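You operate a simulated robot arm through the tools that you are given. There is no shell and no other tool.

The job below is to be done with a simulated robot arm. You get a single attempt, and the scene is never put back.

Task
Dry the damp tea leaf at 60 C and take it out.
Fine: heat off once the lamp turns green and before the drawer opens; dish on the blue tile; shut the drawer again.
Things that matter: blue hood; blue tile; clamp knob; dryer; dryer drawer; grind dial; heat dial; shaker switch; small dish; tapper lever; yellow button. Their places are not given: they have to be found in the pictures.

It is judged by the outcome, as a careful person would: the job done as asked, and still so three seconds after it is handed in. It fails if anything else is knocked over, pushed out of place, dropped, spilled or broken.

Robot
A 6-joint arm with a two-finger parallel gripper, fixed in place. Base frame: the origin is at the foot of the arm, x ahead of it, y to its left, z up. Lengths are in mm, angles in rad, forces in N, time in s.
With the tool pointing down near the work surface it reaches from about 280 to 800 mm from the base axis. Its first joint turns from -2.897 to 2.897 rad. Payload 3.43 kg.
The TCP is the grasp point between the finger pads, 34 mm short of the fingertips. In the tool frame z runs along the fingers and y along their closing line. The gripper opens to 128 mm. The fingers are 24 mm wide and 12 mm thick; the gripper's body (48 by 130 mm) begins 96 mm behind the TCP.
Orientation is that of the tool frame in the base frame, as a unit quaternion [x, y, z, w]. With the fingers straight down and closing along the base's y, the tool's x points along the base's -x, its y along +y and its z along -z.

Tools
- The arm moves only by the tool apply_moves. Its argument "moves" is one flat list of numbers, 7 for each row, row after row: the shift along the tool's x, y, z in m, then the turn, a rotation vector about the tool's x, y, z in rad, then the finger opening in m, from 0 to 0.128. In form: [tx, ty, tz, ax, ay, az, hand, tx, ty, tz, ax, ay, az, hand, ...]. A call has 1 to 20 rows; each row shifts and turns the commanded pose from where the row before left it, along the tool's axes as they then stand. Each row takes 0.2 s and may step no farther than 50 mm and 0.15 rad from the row before; otherwise, or with a gripper value out of range, the whole call is refused. Where a pose cannot be reached the arm comes as near as it can. A force on the tool above 90 N (or 10 N above the force at the start of the call, whichever is more), or a blocked arm, ends the call early, and 0.2 s more pass. Each finger travels about 45 mm/s and halts on what it meets, pressing with about 26 N; the grip force reading is that of the motor and also rises with nothing between the fingers. The clock runs only during rows and for 0.2 s after the last one: add rows that do not move to give the fingers time. The reply holds the time, the measured pose of the TCP, the force on the tool along the base axes, the opening and the grip force, in the units named above and with some noise, with the torque about the TCP (base axes, N m) and any sound that the robot's microphone picked up, and new pictures: "pictures" is both (left out), scene, wrist or none.
- Cameras (640 x 400 px; columns grow to the right, rows downward): "scene" is fixed at [219, -500, 1613.7]; the picture's right is [0.83, -0.55, 0.00], its down [-0.32, -0.48, -0.81] and it looks along [0.45, 0.68, -0.58] (base axes); focal length 311 px, centre (320, 200). "wrist" rides on the gripper at [76, -11, -160] in the tool frame; the picture's right is [0.15, 0.99, 0.00], its down [-0.88, 0.13, -0.46] and it looks along [-0.45, 0.07, 0.89] (tool axes); focal length 234 px, centre (320, 200).
- point_at(camera, pixels): for up to 12 pixels [column, row] of the newest picture of that camera ("zoom" is the newest enlarged one), the place [x, y, z] in the base frame of the surface seen there, good to about 2 mm. The clock stands still meanwhile.
- zoom(camera, box): a new picture of the part [left, top, right, bottom] of that camera's present view, enlarged. The clock stands still meanwhile.
- finish_job(): hands the job in; it is judged then, once.

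Open the gripper and draw the arm clear of the work before you hand the job in, unless the task says otherwise.

The tools are called as name(argument=value, ...) on one line, values as JSON. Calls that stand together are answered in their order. apply_moves: Moves the arm, as the interface text tells. Its arguments: {"type":"object","properties":{"moves":{"type":"array"},"pictures":{"type":"string","enum":["both","scene","wrist","none"]}},"required":["moves"]} The other tools are called the same way: point_at (camera, pixels) gives the place of the surface under pixels of a picture; zoom (camera, box) takes an enlarged picture of a part of a camera's view; finish_job () hands the job in.

At the start:

```text
time_s: 0.0
tool_pos: [369.2, 86.2, 1256.5]
orientation: [0.0, 1.0, 0.0, 0.001]
force: [0.8, -0.1, -0.2]
moment: [0.01, -0.01, 0.0]
opening: 128.2
finger_force: 0.1
```

scene: 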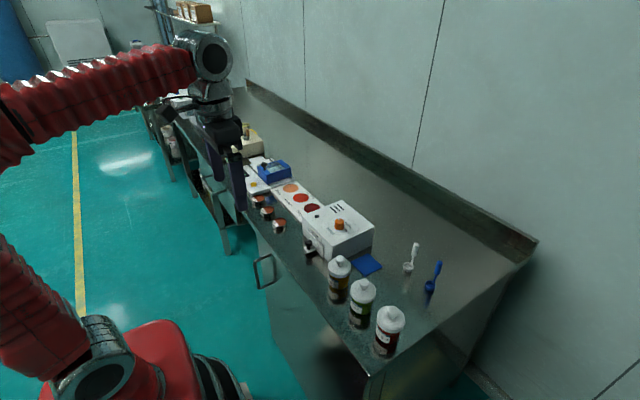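
wrist: 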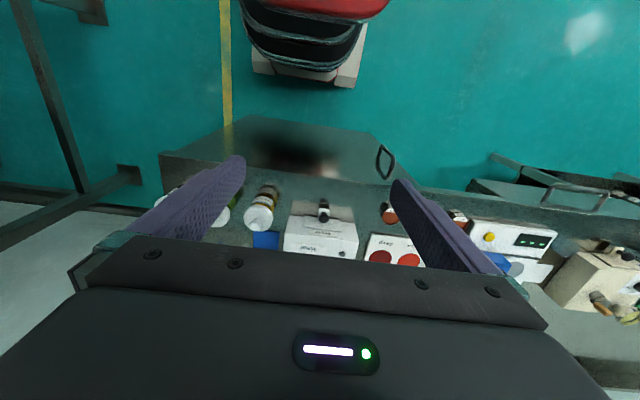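

The scene shows a white box with an orange knob near (340,230), a blue tile near (366,265) and other devices further left. I zoom in to see the details.

zoom(camera="scene", box=[280, 180, 460, 300])

zoom(camera="scene", box=[220, 120, 340, 240])

zoom(camera="wrist", box=[240, 170, 440, 280])

zoom(camera="wrist", box=[440, 180, 640, 340])

```text
3.33 times, centred on (370, 240) of scene
```

zoom: 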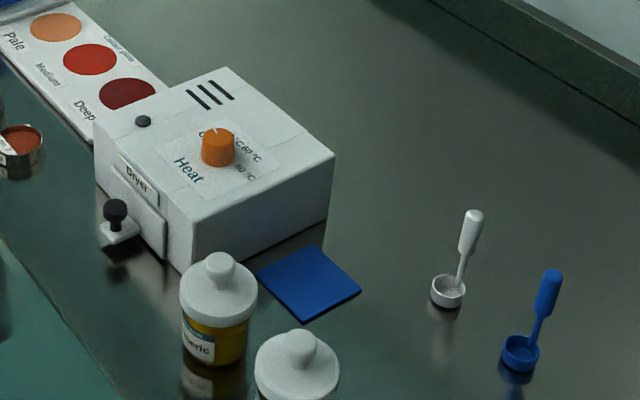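

```text
3.33 times, centred on (280, 180) of scene
```

zoom: 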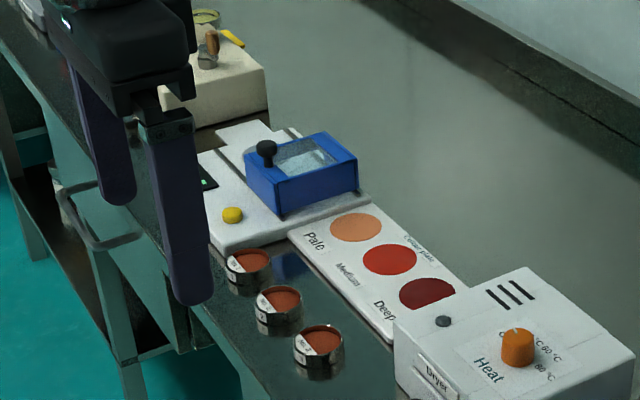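

```text
3.20 times, centred on (340, 225) of wrist
```

zoom: 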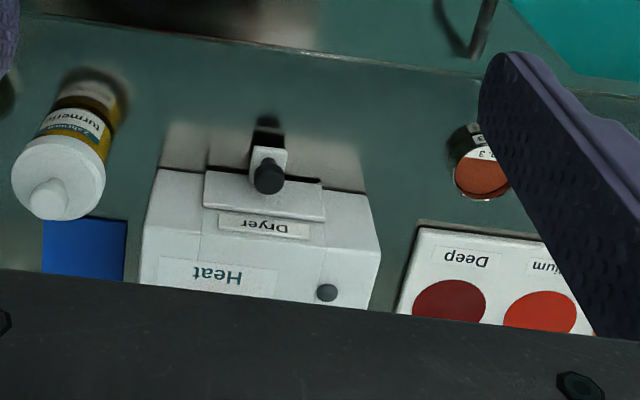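

```text
2.50 times, centred on (540, 260) of wrist
```

zoom: 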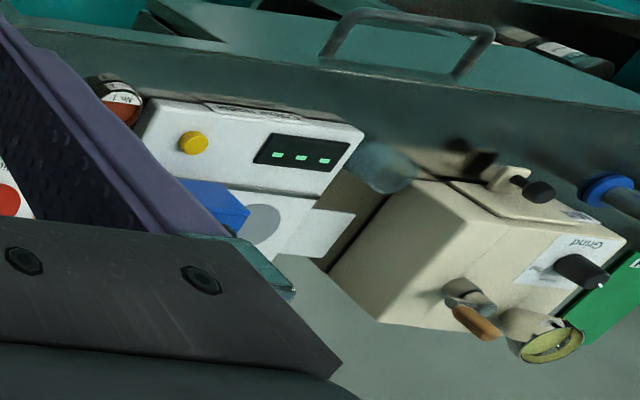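

The dryer's drawer has a black knob, and the heat dial on top has settings. I get the coordinates of its main features and the things near it.

zoom(camera="scene", box=[290, 190, 390, 280])

point_at(camera="scene", pixels=[[340, 224], [312, 240], [320, 217], [338, 200], [373, 230], [304, 221], [330, 259], [372, 253], [357, 266], [368, 275], [382, 267], [368, 256]])

```text
4.44 times, centred on (340, 235) of scene
```

zoom: 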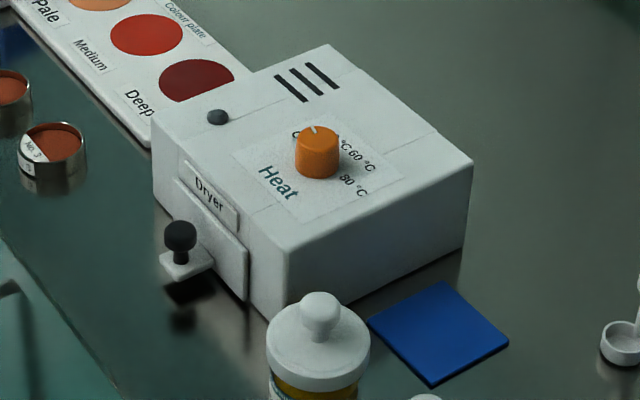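

```text
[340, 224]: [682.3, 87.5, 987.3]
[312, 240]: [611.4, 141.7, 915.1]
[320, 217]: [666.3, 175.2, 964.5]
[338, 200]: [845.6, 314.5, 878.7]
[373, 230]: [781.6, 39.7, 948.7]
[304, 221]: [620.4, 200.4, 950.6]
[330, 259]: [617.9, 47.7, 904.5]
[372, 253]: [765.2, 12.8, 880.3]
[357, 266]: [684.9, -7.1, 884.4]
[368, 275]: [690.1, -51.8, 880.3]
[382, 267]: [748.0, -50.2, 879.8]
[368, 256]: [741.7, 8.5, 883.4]
```

The newest enlarged picture shows the dryer in detail, so I query points on it directly: dial, lamp, knob, corners and tile.

point_at(camera="zoom", pixels=[[316, 133], [318, 170], [218, 114], [180, 228], [180, 246], [185, 262], [152, 118], [286, 250], [472, 162], [330, 45], [213, 205], [246, 260]])

point_at(camera="zoom", pixels=[[368, 322], [440, 283], [508, 342], [433, 385], [438, 333], [320, 300], [270, 340], [368, 345], [60, 145], [300, 135], [314, 128], [358, 160]])

```text
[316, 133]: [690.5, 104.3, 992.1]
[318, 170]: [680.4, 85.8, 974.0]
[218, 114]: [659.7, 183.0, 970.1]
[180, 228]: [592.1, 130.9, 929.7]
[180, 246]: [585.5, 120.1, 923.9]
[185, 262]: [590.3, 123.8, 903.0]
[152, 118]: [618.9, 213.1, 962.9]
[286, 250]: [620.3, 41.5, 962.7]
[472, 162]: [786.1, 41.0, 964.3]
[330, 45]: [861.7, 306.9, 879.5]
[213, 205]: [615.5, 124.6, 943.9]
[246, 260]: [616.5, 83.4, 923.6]
```

```text
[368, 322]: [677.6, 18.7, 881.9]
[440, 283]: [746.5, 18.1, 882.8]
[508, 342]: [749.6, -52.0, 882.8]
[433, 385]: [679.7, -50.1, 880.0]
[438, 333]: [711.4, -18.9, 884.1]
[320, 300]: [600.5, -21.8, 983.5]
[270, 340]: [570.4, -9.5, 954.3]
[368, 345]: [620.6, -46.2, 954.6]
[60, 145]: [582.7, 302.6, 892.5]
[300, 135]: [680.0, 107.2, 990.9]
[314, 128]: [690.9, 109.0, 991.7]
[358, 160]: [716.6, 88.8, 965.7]
```

The heat dial sits at about (690, 97, 992), the drawer knob at about (590, 127, 925) and the tile at about (713, -16, 882). I move forward above the dryer, which also uncovers the left part of the bench in the scene picture.

apply_moves(moves=[-0.0382, 0.0022, 0.0113, 0, 0, 0, 0.128, -0.0382, 0.0022, 0.0113, 0, 0, 0, 0.128, -0.0382, 0.0022, 0.0113, 0, 0, 0, 0.128, -0.0382, 0.0022, 0.0113, 0, 0, 0, 0.128, -0.0382, 0.0022, 0.0113, 0, 0, 0, 0.128])

```text
time_s: 1.2
tool_pos: [559.0, 97.8, 1199.7]
orientation: [-0.001, 1.0, 0.0, 0.001]
force: [0.6, -0.2, -0.1]
moment: [0.0, -0.06, 0.03]
opening: 128.1
finger_force: 0.1
```

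scene: 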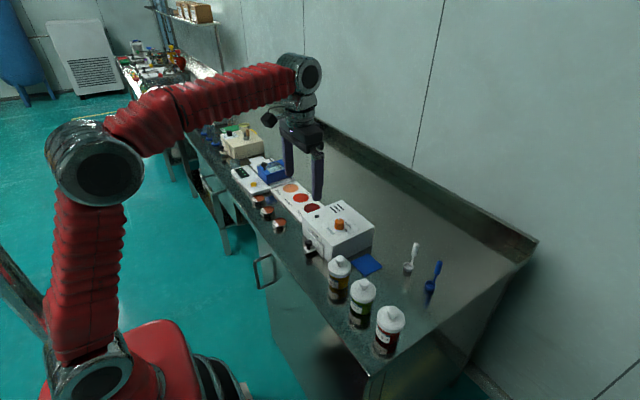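
wrist: 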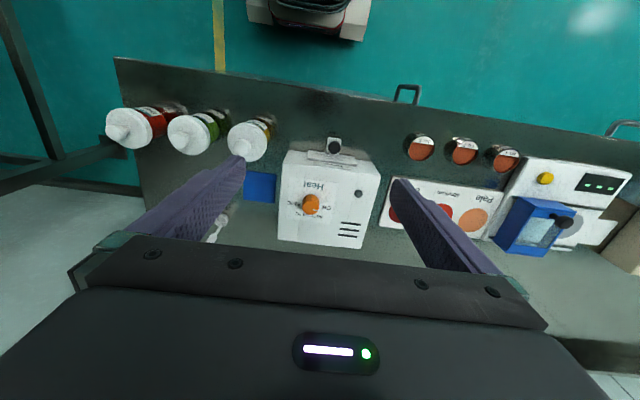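

The arm now hangs above the dryer; the scene shows the left bench around (240,145). I enlarge the dial in the wrist picture and the left bench in the scene picture.

zoom(camera="scene", box=[190, 110, 310, 200])

zoom(camera="wrist", box=[480, 130, 640, 270])

zoom(camera="wrist", box=[270, 130, 390, 250])

```text
4.44 times, centred on (250, 155) of scene
```

zoom: 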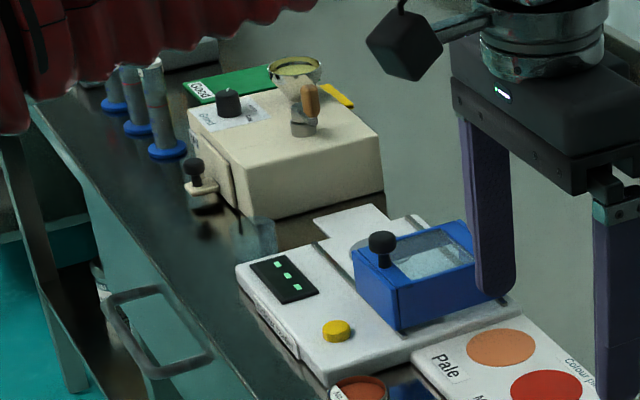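

```text
2.86 times, centred on (560, 200) of wrist
```

zoom: 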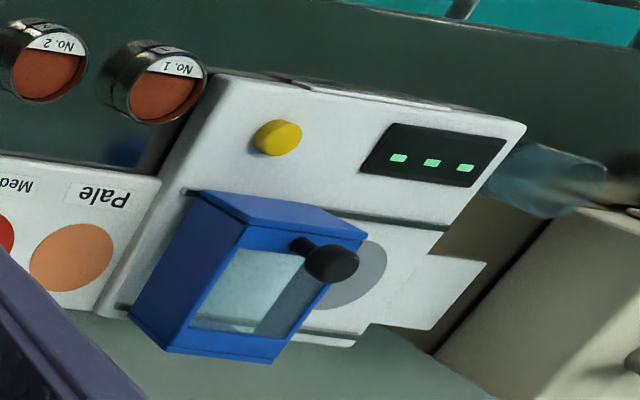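

```text
3.33 times, centred on (330, 190) of wrist
```

zoom: 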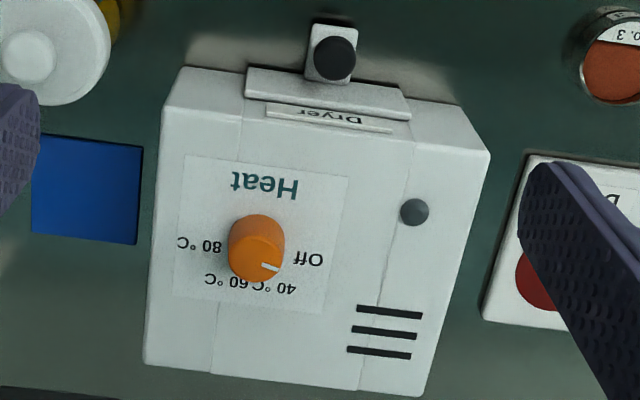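

The dial labels read Off (308,258), 40 (285,288), 60 (235,280) and 80 °C (200,245), with the white mark near Off. I get the coordinates of the labels and of the dial's mark.

point_at(camera="zoom", pixels=[[308, 259], [275, 289], [235, 281], [200, 245], [256, 258], [262, 263], [278, 268], [230, 250], [284, 250], [256, 216], [258, 283], [414, 212]])

point_at(camera="zoom", pixels=[[334, 58], [318, 30], [350, 30], [308, 75], [354, 82], [248, 70], [410, 100], [32, 135], [142, 148], [136, 243], [33, 232], [90, 190]])

```text
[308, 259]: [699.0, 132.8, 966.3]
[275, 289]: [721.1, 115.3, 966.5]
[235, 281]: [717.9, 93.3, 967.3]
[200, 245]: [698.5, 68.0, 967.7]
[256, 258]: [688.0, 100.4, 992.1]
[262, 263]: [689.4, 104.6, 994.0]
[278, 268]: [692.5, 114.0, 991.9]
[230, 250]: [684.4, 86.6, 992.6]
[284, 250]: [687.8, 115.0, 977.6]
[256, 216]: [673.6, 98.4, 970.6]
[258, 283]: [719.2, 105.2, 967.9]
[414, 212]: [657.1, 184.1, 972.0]
```

```text
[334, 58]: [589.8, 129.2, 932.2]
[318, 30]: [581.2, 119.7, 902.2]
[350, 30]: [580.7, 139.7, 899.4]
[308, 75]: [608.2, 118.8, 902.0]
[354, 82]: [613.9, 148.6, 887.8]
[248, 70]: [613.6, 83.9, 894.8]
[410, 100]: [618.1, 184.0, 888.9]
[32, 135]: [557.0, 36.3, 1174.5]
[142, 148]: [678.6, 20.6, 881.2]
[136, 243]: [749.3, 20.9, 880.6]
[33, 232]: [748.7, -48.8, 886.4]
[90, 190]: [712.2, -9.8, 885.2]
```

The dial centre is about (688,100), with the mark at Off, and 60 °C lies about 96° clockwise from it (seen from above). Before starting I look over the left part of the bench with the wrist camera, to be sure the small dish isn't standing elsewhere.

apply_moves(moves=[0.01, 0.044, 0, 0, 0, 0, 0.128, 0.01, 0.044, 0, 0, 0, 0, 0.128, 0.01, 0.044, 0, 0, 0, 0, 0.128, 0.01, 0.044, 0, 0, 0, 0, 0.128, 0.01, 0.044, 0, 0, 0, 0, 0.128, 0.01, 0.044, 0, 0, 0, 0, 0.128, 0.01, 0.044, 0, 0, 0, 0, 0.128, 0.01, 0.044, 0, 0, 0, 0, 0.128])

```text
time_s: 3.0
tool_pos: [480.5, 451.9, 1201.1]
orientation: [0.0, 1.0, 0.0, 0.001]
force: [-0.3, -0.6, -0.1]
moment: [0.02, 0.0, 0.0]
opening: 127.8
finger_force: 0.1
```

scene: 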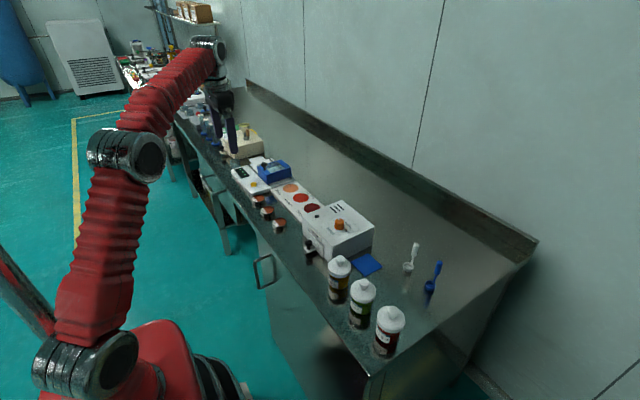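
wrist: 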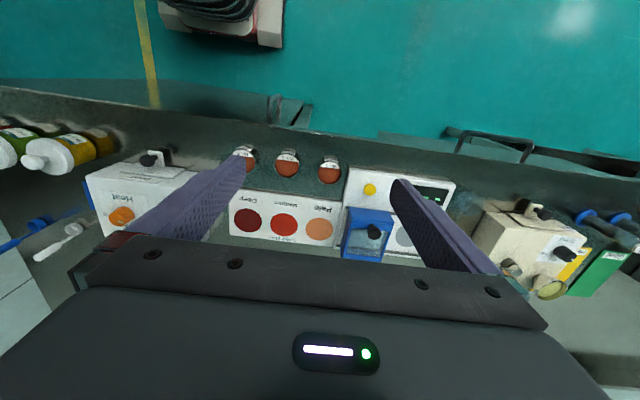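

The view shows the grinder at (530,240), the colour meter at (400,200) and more to the right. I zoom in on the right part of the wrist picture.

zoom(camera="wrist", box=[440, 150, 640, 320])

zoom(camera="scene", box=[160, 70, 280, 180])

```text
2.35 times, centred on (540, 235) of wrist
```

zoom: 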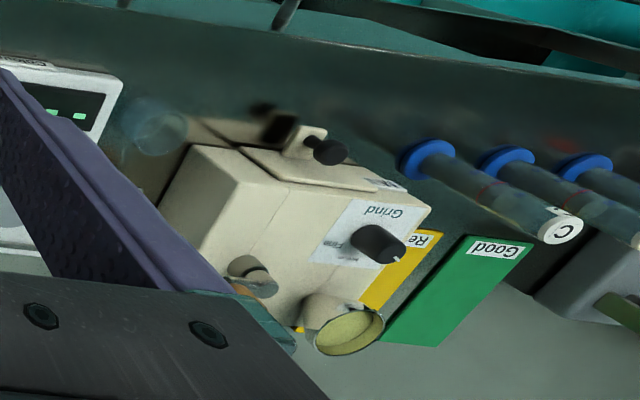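

```text
3.64 times, centred on (220, 125) of scene
```

zoom: 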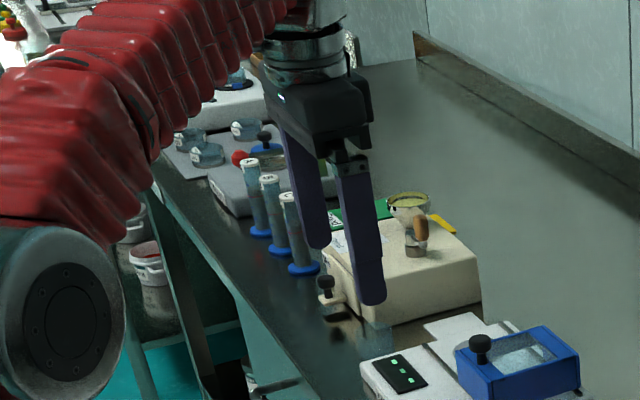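

There is more equipment further left (around (230,140) in the enlarged picture). I move further left for a look at it.

apply_moves(moves=[0.025, 0.04, 0, 0, 0, 0, 0.128, 0.025, 0.04, 0, 0, 0, 0, 0.128, 0.025, 0.04, 0, 0, 0, 0, 0.128, 0.025, 0.04, 0, 0, 0, 0, 0.128, 0.025, 0.04, 0, 0, 0, 0, 0.128, 0.025, 0.04, 0, 0, 0, 0, 0.128, 0.025, 0.04, 0, 0, 0, 0, 0.128])

```text
time_s: 4.6
tool_pos: [285.1, 649.6, 1159.6]
orientation: [0.0, 1.0, 0.0, 0.001]
force: [0.0, -0.2, -0.6]
moment: [-0.03, -0.02, -0.02]
opening: 128.1
finger_force: 0.1
out of reach, approached as far as the arm can: row 3, 4, 5, 6, 7
```

scene: 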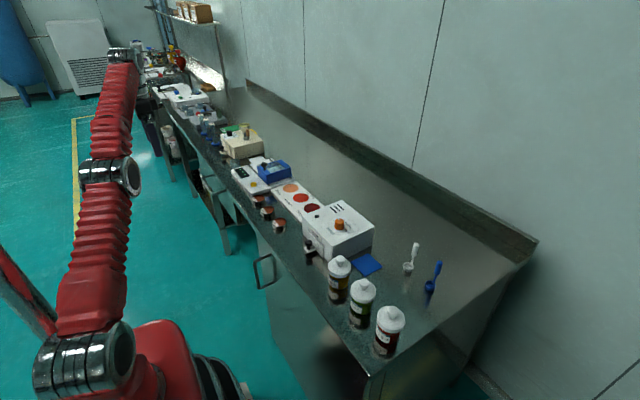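
wrist: 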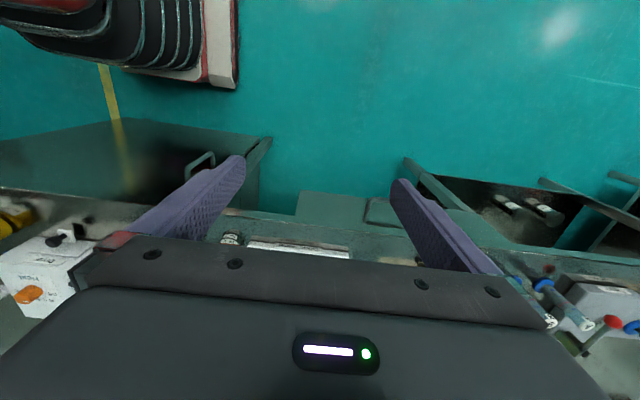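

The left of the bench is now open in the scene picture near (190,100). I zoom in there.

zoom(camera="scene", box=[140, 60, 230, 140])

zoom(camera="scene", box=[190, 100, 280, 190])

zoom(camera="scene", box=[280, 190, 380, 280])

```text
5.00 times, centred on (185, 100) of scene
```

zoom: 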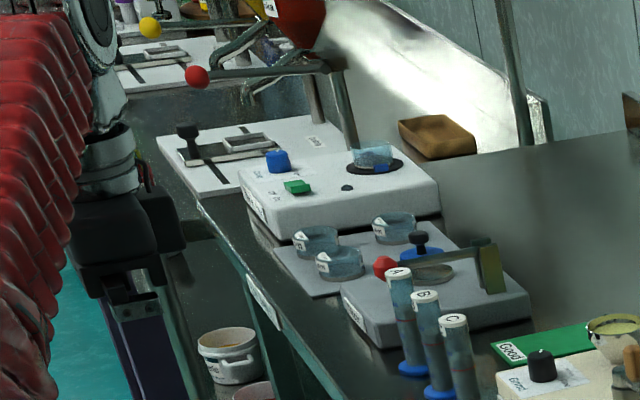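

```text
4.44 times, centred on (235, 145) of scene
```

zoom: 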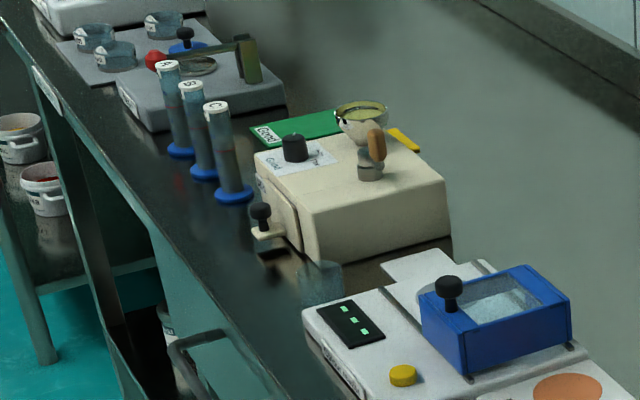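

```text
4.44 times, centred on (330, 235) of scene
```

zoom: 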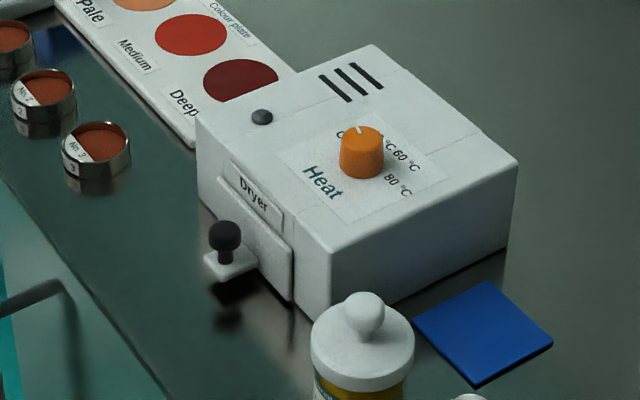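

No other damp-leaf dish is on the bench (only paprika dishes No. 1–3 and lidded equipment), so the leaf is in the dryer drawer. I return to above the heat dial.

apply_moves(moves=[-0.0288, -0.0393, 0, 0, 0, 0, 0.1, -0.0288, -0.0393, 0, 0, 0, 0, 0.08, -0.0288, -0.0393, 0, 0, 0, 0, 0.07, -0.0288, -0.0393, 0, 0, 0, 0, 0.07, -0.0288, -0.0393, 0, 0, 0, 0, 0.07, -0.0288, -0.0393, 0, 0, 0, 0, 0.07, -0.0288, -0.0393, 0, 0, 0, 0, 0.07, -0.0288, -0.0393, 0, 0, 0, 0, 0.07, -0.0288, -0.0393, 0, 0, 0, 0, 0.07, -0.0288, -0.0393, 0, 0, 0, 0, 0.07, -0.0288, -0.0393, 0, 0, 0, 0, 0.07, -0.0288, -0.0393, 0, 0, 0, 0, 0.07, -0.0288, -0.0393, 0, 0, 0, 0, 0.07])

```text
time_s: 7.4
tool_pos: [660.0, 138.3, 1159.8]
orientation: [-0.001, 1.0, 0.0, 0.001]
force: [-0.4, -0.1, -0.1]
moment: [0.04, -0.04, -0.05]
opening: 70.0
finger_force: 0.1
```

scene: 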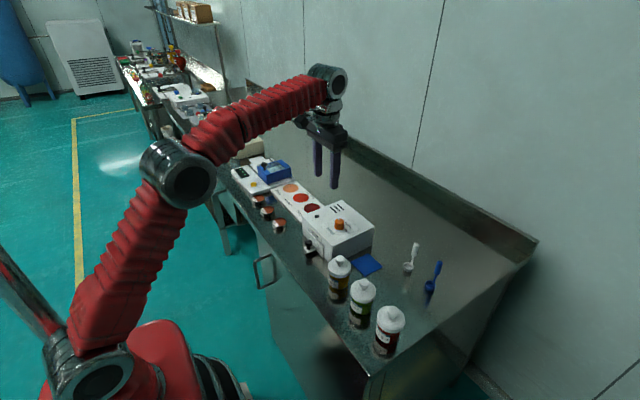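
wrist: 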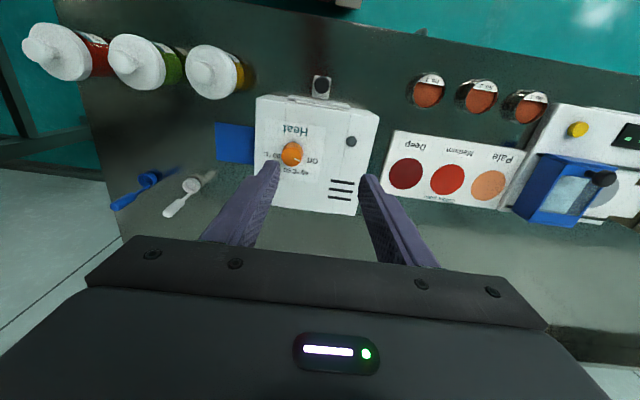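

The arm is above the dryer with the dial visible at (292,153). I move to a spot where the dial is seen close up between the fingers.

apply_moves(moves=[0.0133, -0.0127, 0.0267, 0, 0, 0, 0.07, 0.0133, -0.0127, 0.0267, 0, 0, 0, 0.07, 0.0133, -0.0127, 0.0267, 0, 0, 0, 0.07], pictures="wrist")

zoom(camera="wrist", box=[240, 140, 400, 260])

```text
time_s: 8.2
tool_pos: [618.5, 99.0, 1079.0]
orientation: [-0.001, 1.0, -0.001, 0.001]
force: [-0.5, -0.1, -0.2]
moment: [-0.01, 0.03, -0.02]
opening: 70.0
finger_force: 0.1
```

wrist: 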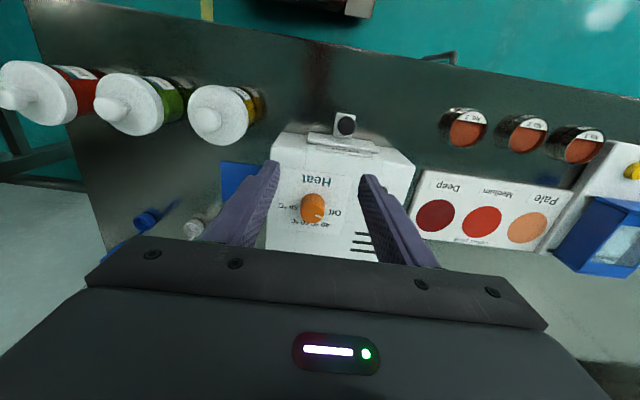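

```text
3.33 times, centred on (320, 200) of wrist
```

zoom: 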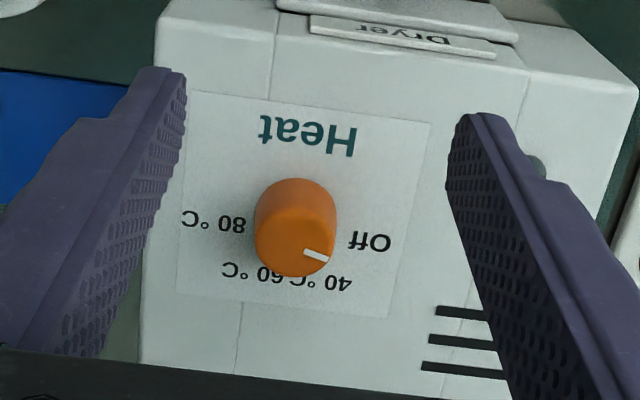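

The dial is clear now: top face around (296,240), mark toward (318,256), labels around it. I query these points for precise angles.

point_at(camera="zoom", pixels=[[370, 242], [326, 280], [256, 272], [213, 222], [306, 251], [327, 260], [258, 235], [335, 238], [296, 272], [295, 205], [295, 182], [308, 135]])

```text
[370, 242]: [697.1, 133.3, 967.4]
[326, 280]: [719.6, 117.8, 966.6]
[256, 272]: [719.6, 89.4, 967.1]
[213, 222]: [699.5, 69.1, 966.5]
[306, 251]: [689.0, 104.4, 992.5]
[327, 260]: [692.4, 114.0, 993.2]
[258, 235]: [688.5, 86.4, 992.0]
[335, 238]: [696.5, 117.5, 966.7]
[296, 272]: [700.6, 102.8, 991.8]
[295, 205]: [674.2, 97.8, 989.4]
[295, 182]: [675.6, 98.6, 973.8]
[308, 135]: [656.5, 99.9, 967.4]
```

The dial's centre is about (687.5,100.5), the mark is at 71° from +x, and 60 °C is near −23°. I go above the dial and pre-turn the gripper by about +47°.

apply_moves(moves=[-0.0345, 0.0008, 0, 0, 0, 0, 0.07, -0.0345, 0.0007, 0, 0, 0, 0, 0.07, 0, 0, 0, 0, 0, -0.137, 0.07, 0, 0, 0, 0, 0, -0.137, 0.07, 0, 0, 0, 0, 0, -0.137, 0.07, 0, 0, 0, 0, 0, -0.137, 0.07, 0, 0, 0, 0, 0, -0.137, 0.07, 0, 0, 0, 0, 0, -0.137, 0.07, 0, 0, 0, 0, 0, 0, 0.07])

```text
time_s: 10.2
tool_pos: [690.4, 101.0, 1079.2]
orientation: [-0.401, 0.916, 0.0, 0.0]
force: [-0.5, 0.4, 0.4]
moment: [0.02, 0.01, 0.01]
opening: 69.8
finger_force: 0.0
```

scene: 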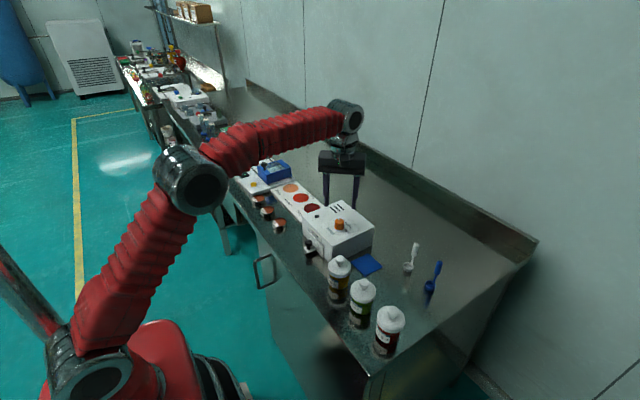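
wrist: 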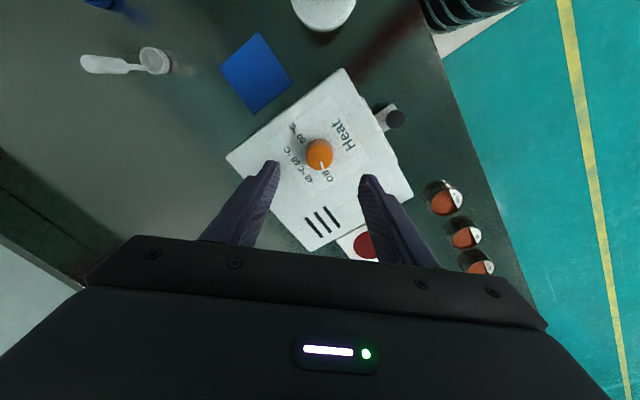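

The gripper is turned by 47° and about 2.5 mm too far in x. I correct that and descend around the dial to TCP height about 1006, fingertips about 5 mm over the top plate.

apply_moves(moves=[0.002, 0.0015, 0.024, 0, 0, 0, 0.07, 0, 0, 0.024, 0, 0, 0, 0.07, 0, 0, 0.015, 0, 0, 0, 0.07, 0, 0, 0.01, 0, 0, 0, 0.07, 0, 0, 0, 0, 0, 0, 0.07])

```text
time_s: 11.4
tool_pos: [686.9, 99.7, 1006.2]
orientation: [-0.4, 0.916, 0.0, 0.0]
force: [0.4, 0.3, -0.5]
moment: [0.01, 0.04, -0.01]
opening: 69.8
finger_force: 0.0
```

scene: 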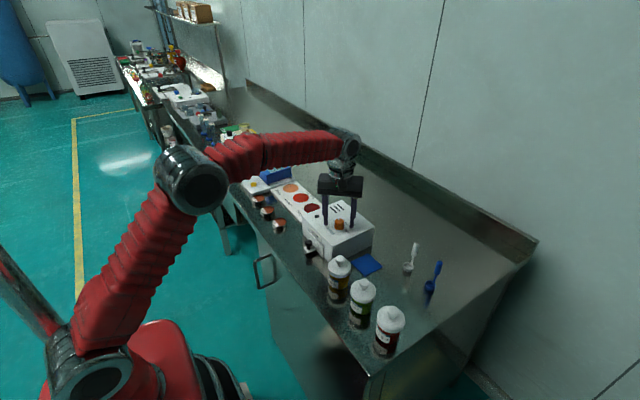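
wrist: 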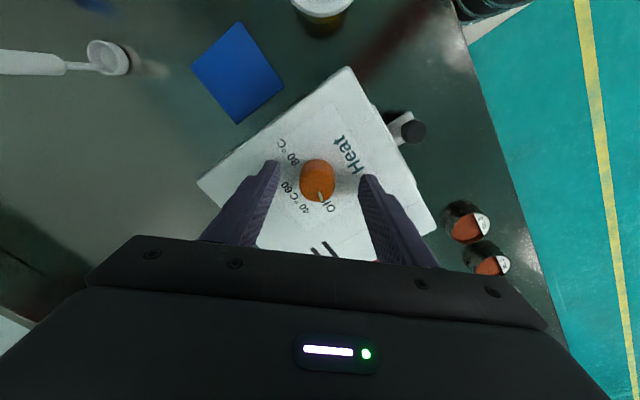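

The fingers straddle the dial with even clearance. I close them on it.

apply_moves(moves=[0, 0, 0, 0, 0, 0, 0.04, 0, 0, 0, 0, 0, 0, 0.02, 0, 0, 0, 0, 0, 0, 0.02, 0, 0, 0, 0, 0, 0, 0.02], pictures="wrist")

zoom(camera="wrist", box=[240, 120, 400, 240])

```text
time_s: 12.4
tool_pos: [689.1, 99.9, 1007.0]
orientation: [-0.4, 0.917, -0.001, 0.002]
force: [15.3, -11.1, -2.3]
moment: [-0.27, -0.98, -0.04]
opening: 30.5
finger_force: 43.1
```

wrist: 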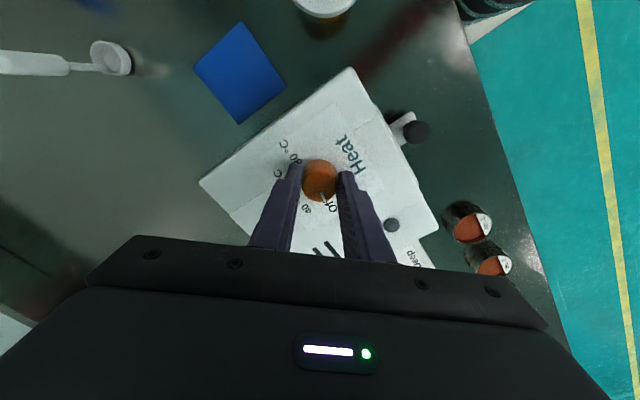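

```text
3.33 times, centred on (320, 180) of wrist
```

zoom: 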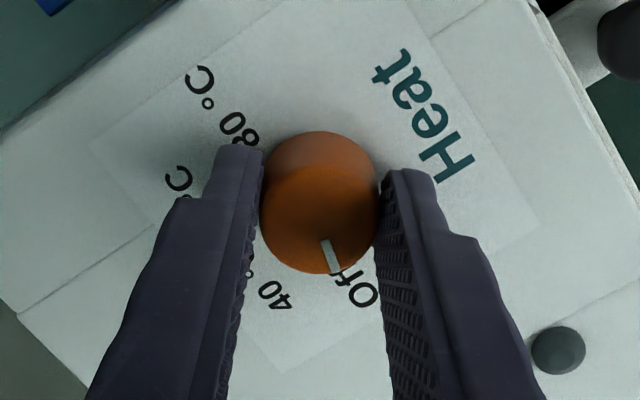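

The dial is held, with a side force of about 19 N along the closing line, so the true centre is about 2 mm off. I shift −2 mm along tool y to relieve it.

apply_moves(moves=[0, -0.002, 0, 0, 0, 0, 0.02, 0, 0, 0, 0, 0, 0, 0.02], pictures="none")

```text
time_s: 13.0
tool_pos: [688.7, 99.0, 1005.6]
orientation: [-0.4, 0.916, 0.0, 0.0]
force: [7.5, -6.9, 3.6]
moment: [-0.32, -0.05, -0.1]
opening: 30.3
finger_force: 45.2
```

The side force has dropped to about 10 N. I nudge 1 mm more and turn the dial clockwise (positive about tool z) for the first 0.83 rad.

apply_moves(moves=[0, -0.001, 0, 0, 0, 0, 0.02, 0, 0, 0, 0, 0, 0.1375, 0.02, 0, 0, 0, 0, 0, 0.1375, 0.02, 0, 0, 0, 0, 0, 0.1375, 0.02, 0, 0, 0, 0, 0, 0.1375, 0.02, 0, 0, 0, 0, 0, 0.1375, 0.02, 0, 0, 0, 0, 0, 0.1375, 0.02], pictures="wrist")

zoom(camera="wrist", box=[240, 120, 400, 240])

```text
time_s: 14.6
tool_pos: [688.5, 100.6, 1006.8]
orientation: [0.002, 1.0, 0.001, 0.001]
force: [-13.4, 13.5, 4.3]
moment: [0.63, 1.25, 0.03]
opening: 30.3
finger_force: 45.0
```

wrist: 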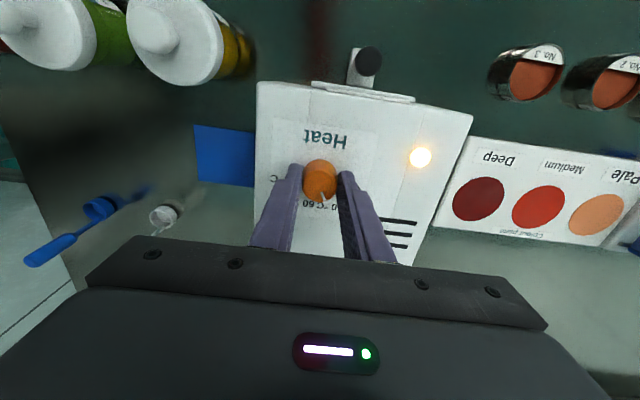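

```text
3.33 times, centred on (320, 180) of wrist
```

zoom: 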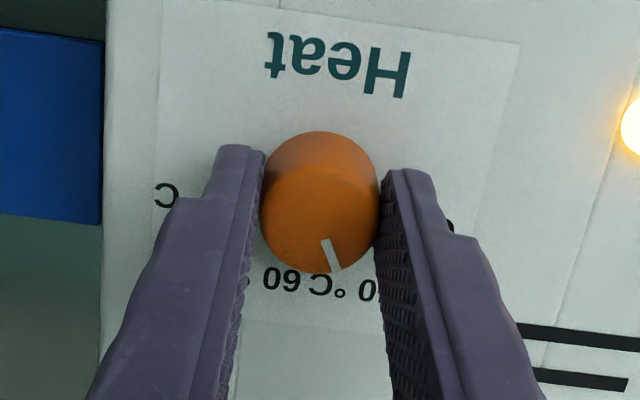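

The dial follows the fingers and the lamp at (420,157) glows amber. I ease the side force and turn the remaining 0.82 rad.

apply_moves(moves=[0.001, 0.001, 0, 0, 0, 0, 0.02, 0, 0, 0, 0, 0, 0.137, 0.02, 0, 0, 0, 0, 0, 0.137, 0.02, 0, 0, 0, 0, 0, 0.137, 0.02, 0, 0, 0, 0, 0, 0.137, 0.02, 0, 0, 0, 0, 0, 0.137, 0.02, 0, 0, 0, 0, 0, 0.137, 0.02], pictures="wrist")

zoom(camera="wrist", box=[240, 120, 400, 240])

```text
time_s: 16.2
tool_pos: [689.8, 101.4, 1008.0]
orientation: [0.401, 0.916, 0.0, 0.002]
force: [1.2, 22.3, 0.5]
moment: [0.16, -0.58, 0.02]
opening: 30.6
finger_force: 44.6
```

wrist: 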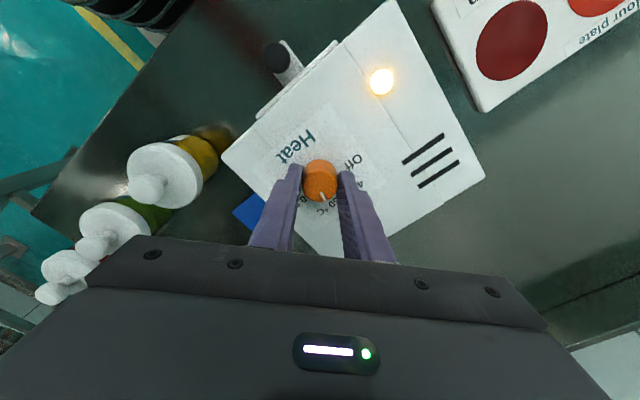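

```text
3.33 times, centred on (320, 180) of wrist
```

zoom: 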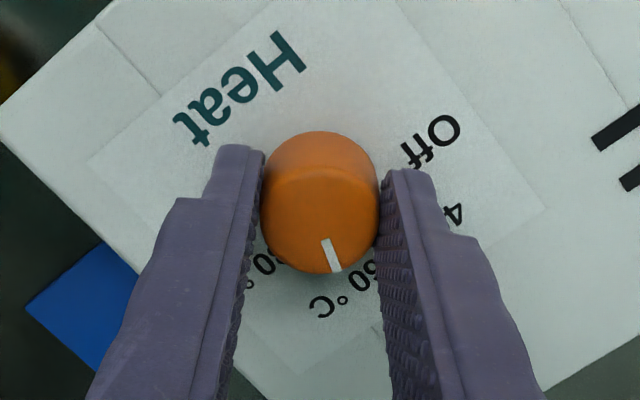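

The mark now points near "60 °C". I open the fingers slightly to see the label and mark without hiding them, staying around the dial.

apply_moves(moves=[0, 0, 0, 0, 0, 0, 0.07, 0, 0, 0, 0, 0, 0, 0.07, 0, 0, 0, 0, 0, 0, 0.07])

zoom(camera="wrist", box=[240, 120, 400, 240])

zoom(camera="scene", box=[290, 180, 390, 270])

```text
time_s: 17.0
tool_pos: [688.0, 99.7, 1005.8]
orientation: [0.4, 0.916, 0.0, 0.0]
force: [-0.8, 0.4, 0.8]
moment: [-0.01, 0.0, 0.02]
opening: 70.1
finger_force: 0.0
```

scene: 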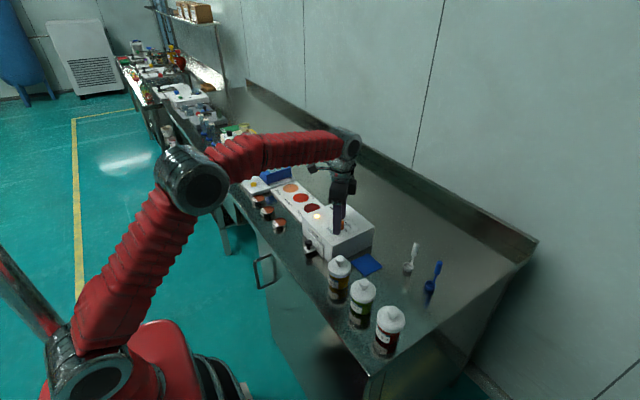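
wrist: 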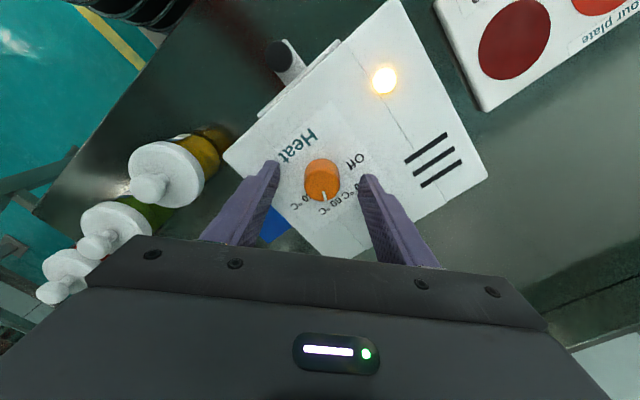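

```text
3.33 times, centred on (320, 180) of wrist
```

zoom: 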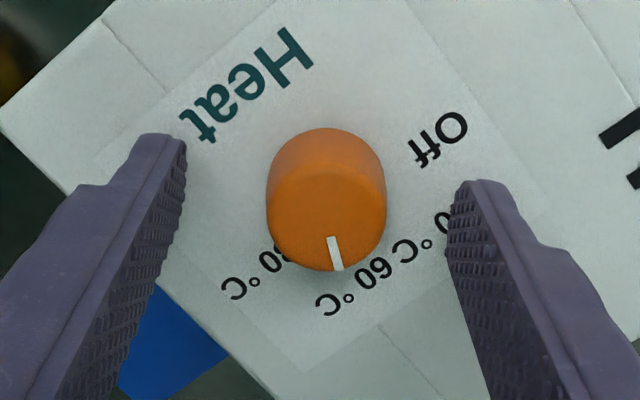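

```text
4.44 times, centred on (340, 225) of scene
```

zoom: 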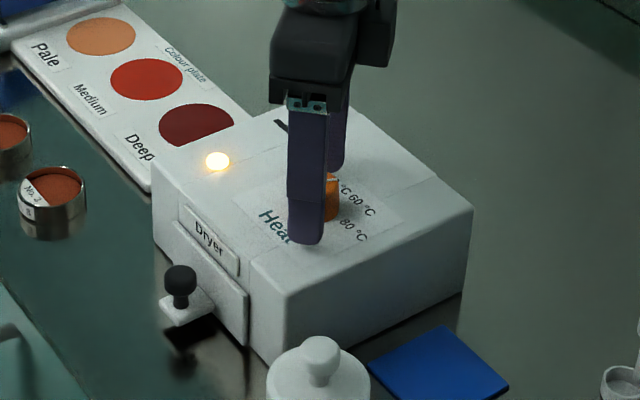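

The lamp is amber and the mark points close to the "60 °C" text. I measure the mark's direction and the label's position in the wrist view.

zoom(camera="wrist", box=[280, 150, 380, 220])

```text
5.71 times, centred on (330, 185) of wrist
```

zoom: 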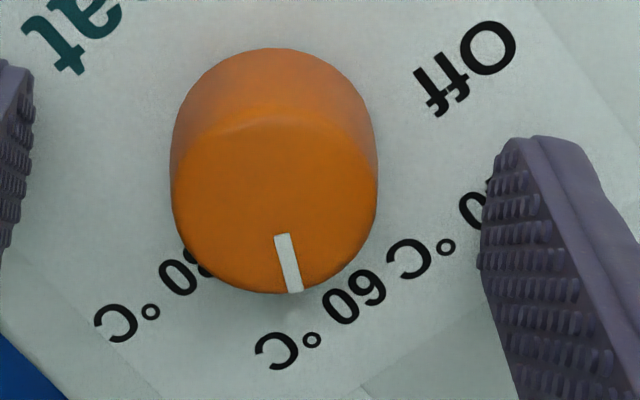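

point_at(camera="zoom", pixels=[[282, 237], [294, 289], [278, 350], [325, 320], [372, 290], [174, 195], [376, 195], [290, 290], [262, 120], [405, 260], [120, 322], [466, 65]])

```text
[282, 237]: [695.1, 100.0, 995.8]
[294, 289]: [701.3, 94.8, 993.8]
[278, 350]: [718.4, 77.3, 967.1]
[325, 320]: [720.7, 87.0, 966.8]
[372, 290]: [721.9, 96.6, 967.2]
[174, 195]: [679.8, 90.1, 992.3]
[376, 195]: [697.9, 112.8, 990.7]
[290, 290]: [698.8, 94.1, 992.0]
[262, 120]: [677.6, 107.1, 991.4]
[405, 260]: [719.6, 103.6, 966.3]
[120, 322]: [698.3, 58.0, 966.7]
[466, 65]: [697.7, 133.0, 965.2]
```

The mark is at about −25° and the 60 °C label at −23°, so the dial is at 60 °C. I wait and watch the lamp at (383,80) in the wrist view.

apply_moves(moves=[0, 0, 0, 0, 0, 0, 0.07, 0, 0, 0, 0, 0, 0, 0.07, 0, 0, 0, 0, 0, 0, 0.07, 0, 0, 0, 0, 0, 0, 0.07, 0, 0, 0, 0, 0, 0, 0.07, 0, 0, 0, 0, 0, 0, 0.07, 0, 0, 0, 0, 0, 0, 0.07, 0, 0, 0, 0, 0, 0, 0.07, 0, 0, 0, 0, 0, 0, 0.07, 0, 0, 0, 0, 0, 0, 0.07], pictures="wrist")

```text
time_s: 19.2
tool_pos: [688.8, 99.9, 1007.1]
orientation: [0.4, 0.916, 0.0, 0.0]
force: [-0.1, 0.2, -0.1]
moment: [-0.02, 0.02, 0.0]
opening: 69.9
finger_force: 0.1
```

wrist: 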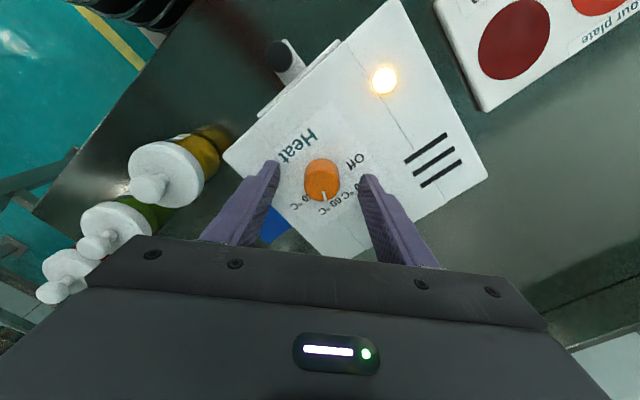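

The lamp is still amber. I keep waiting, in steps short enough to notice the change.

apply_moves(moves=[0, 0, 0, 0, 0, 0, 0.07, 0, 0, 0, 0, 0, 0, 0.07, 0, 0, 0, 0, 0, 0, 0.07, 0, 0, 0, 0, 0, 0, 0.07, 0, 0, 0, 0, 0, 0, 0.07, 0, 0, 0, 0, 0, 0, 0.07, 0, 0, 0, 0, 0, 0, 0.07, 0, 0, 0, 0, 0, 0, 0.07, 0, 0, 0, 0, 0, 0, 0.07, 0, 0, 0, 0, 0, 0, 0.07], pictures="wrist")

```text
time_s: 21.4
tool_pos: [687.3, 100.2, 1006.9]
orientation: [0.4, 0.917, 0.0, 0.0]
force: [0.0, 0.0, -0.9]
moment: [-0.01, 0.01, -0.02]
opening: 70.1
finger_force: 0.0
```

wrist: 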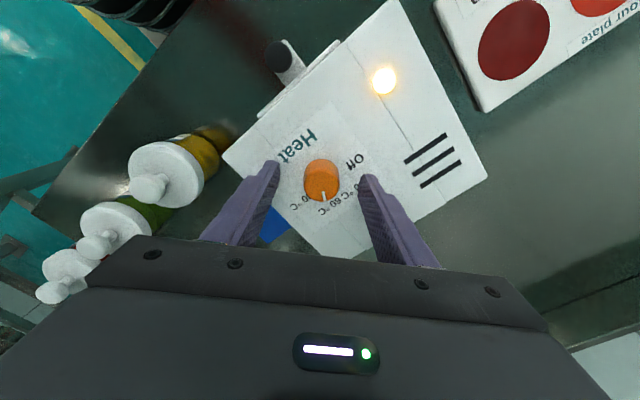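

Still amber at (383,80); I keep waiting.

apply_moves(moves=[0, 0, 0, 0, 0, 0, 0.07, 0, 0, 0, 0, 0, 0, 0.07, 0, 0, 0, 0, 0, 0, 0.07, 0, 0, 0, 0, 0, 0, 0.07, 0, 0, 0, 0, 0, 0, 0.07, 0, 0, 0, 0, 0, 0, 0.07, 0, 0, 0, 0, 0, 0, 0.07, 0, 0, 0, 0, 0, 0, 0.07, 0, 0, 0, 0, 0, 0, 0.07, 0, 0, 0, 0, 0, 0, 0.07, 0, 0, 0, 0, 0, 0, 0.07, 0, 0, 0, 0, 0, 0, 0.07], pictures="wrist")

```text
time_s: 24.0
tool_pos: [688.8, 99.5, 1007.3]
orientation: [0.4, 0.916, 0.0, 0.0]
force: [0.9, 0.8, -0.4]
moment: [0.0, -0.01, -0.03]
opening: 70.0
finger_force: 0.1
```

wrist: 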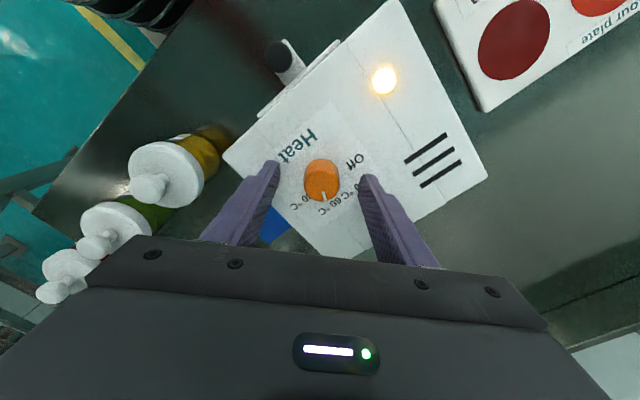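

The lamp is still amber; I wait on.

apply_moves(moves=[0, 0, 0, 0, 0, 0, 0.07, 0, 0, 0, 0, 0, 0, 0.07, 0, 0, 0, 0, 0, 0, 0.07, 0, 0, 0, 0, 0, 0, 0.07, 0, 0, 0, 0, 0, 0, 0.07, 0, 0, 0, 0, 0, 0, 0.07, 0, 0, 0, 0, 0, 0, 0.07, 0, 0, 0, 0, 0, 0, 0.07, 0, 0, 0, 0, 0, 0, 0.07, 0, 0, 0, 0, 0, 0, 0.07, 0, 0, 0, 0, 0, 0, 0.07, 0, 0, 0, 0, 0, 0, 0.07], pictures="wrist")

```text
time_s: 26.6
tool_pos: [688.4, 98.7, 1007.0]
orientation: [0.401, 0.916, 0.0, 0.0]
force: [-0.2, 0.9, 0.2]
moment: [-0.03, 0.04, -0.01]
opening: 70.2
finger_force: 0.0
```

wrist: 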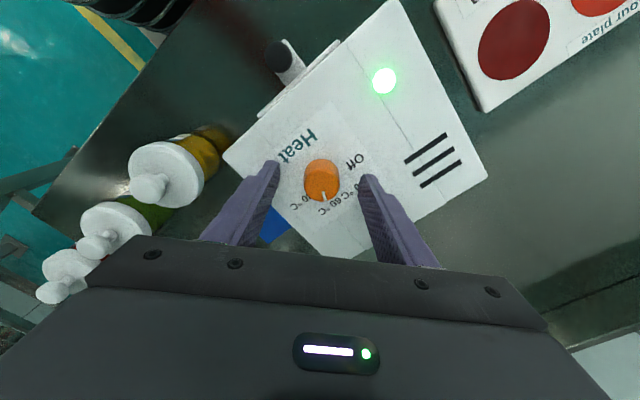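

The lamp turned green. I grip the dial again and turn it back about 1.67 rad counter-clockwise to Off.

apply_moves(moves=[0, 0.0015, 0, 0, 0, 0, 0.045, 0, 0, 0, 0, 0, 0, 0.02, 0, 0, 0, 0, 0, 0, 0.02, 0, 0, 0, 0, 0, 0, 0.02, 0, 0, 0, 0, 0, -0.139, 0.02, 0, 0, 0, 0, 0, -0.139, 0.02, 0, 0, 0, 0, 0, -0.139, 0.02, 0, 0, 0, 0, 0, -0.139, 0.02, 0, 0, 0, 0, 0, -0.139, 0.02, 0, 0, 0, 0, 0, -0.139, 0.02, 0, 0, 0, 0, 0, -0.139, 0.02, 0, 0, 0, 0, 0, -0.139, 0.02, 0, 0, 0, 0, 0, -0.139, 0.02, 0, 0, 0, 0, 0, -0.139, 0.02, 0, 0, 0, 0, 0, -0.139, 0.02, 0, 0, 0, 0, 0, -0.139, 0.02], pictures="wrist")

zoom(camera="wrist", box=[240, 120, 400, 240])

```text
time_s: 30.0
tool_pos: [690.1, 99.2, 1007.4]
orientation: [-0.41, 0.912, 0.001, 0.0]
force: [-3.1, -9.9, 2.3]
moment: [-0.29, 0.04, 0.03]
opening: 30.5
finger_force: 44.6
```

wrist: 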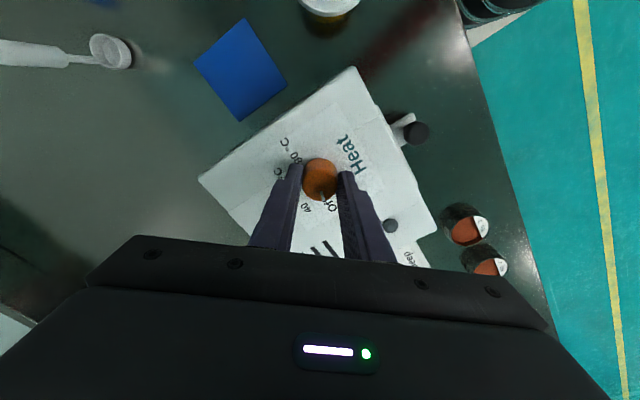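

```text
3.33 times, centred on (320, 180) of wrist
```

zoom: 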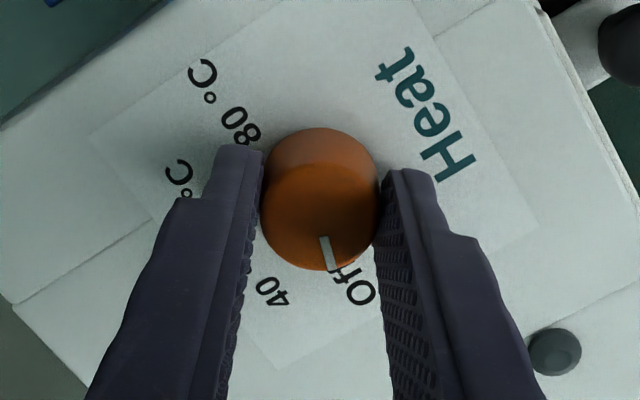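

The lamp is dark again and the mark points at Off as at the start. I open, lift clear and turn the gripper back to neutral.

apply_moves(moves=[0, 0, 0, 0, 0, 0, 0.07, 0, 0, 0, 0, 0, 0, 0.07, 0, 0, 0, 0, 0, 0, 0.07, 0, 0, -0.025, 0, 0, 0, 0.07, 0, 0, -0.035, 0, 0, 0, 0.07, 0, 0, -0.035, 0, 0, 0.139, 0.07, 0, 0, 0, 0, 0, 0.139, 0.07, 0, 0, 0, 0, 0, 0.139, 0.07, 0, 0, 0, 0, 0, 0.139, 0.07, 0, 0, 0, 0, 0, 0.139, 0.07, 0, 0, 0, 0, 0, 0.139, 0.07, 0.04, 0, 0, 0, 0, 0.01, 0.07, 0.04, 0, 0, 0, 0, 0, 0.07])

zoom(camera="wrist", box=[240, 100, 400, 220])

```text
time_s: 32.8
tool_pos: [608.3, 102.0, 1101.9]
orientation: [0.0, 1.0, 0.0, 0.0]
force: [0.0, -0.6, 0.0]
moment: [0.04, 0.02, -0.01]
opening: 70.2
finger_force: 0.1
```

scene: 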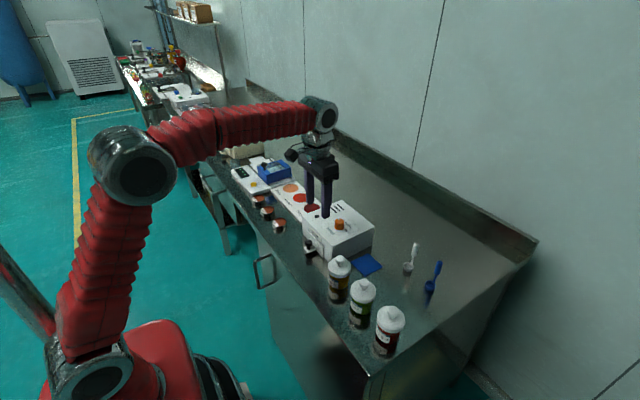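
wrist: 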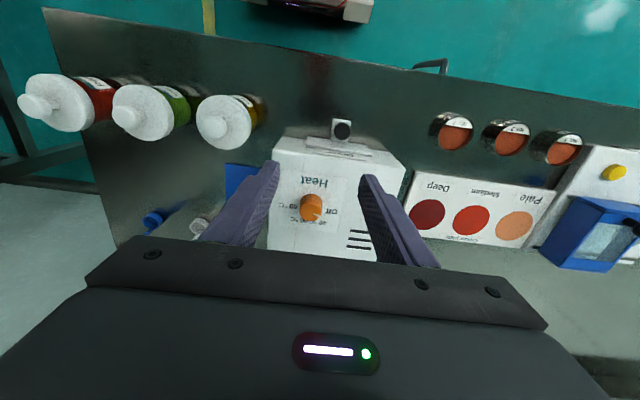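

```text
3.33 times, centred on (320, 160) of wrist
```

zoom: 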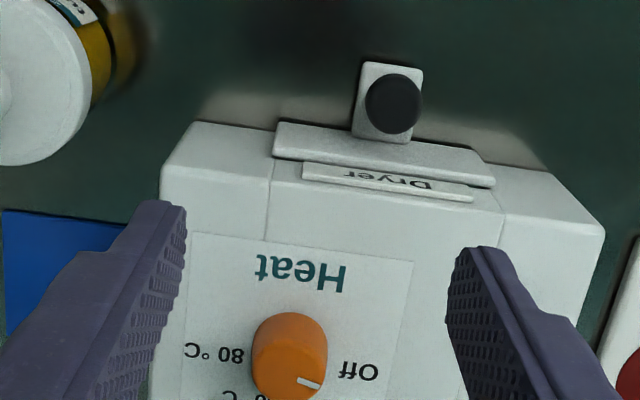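

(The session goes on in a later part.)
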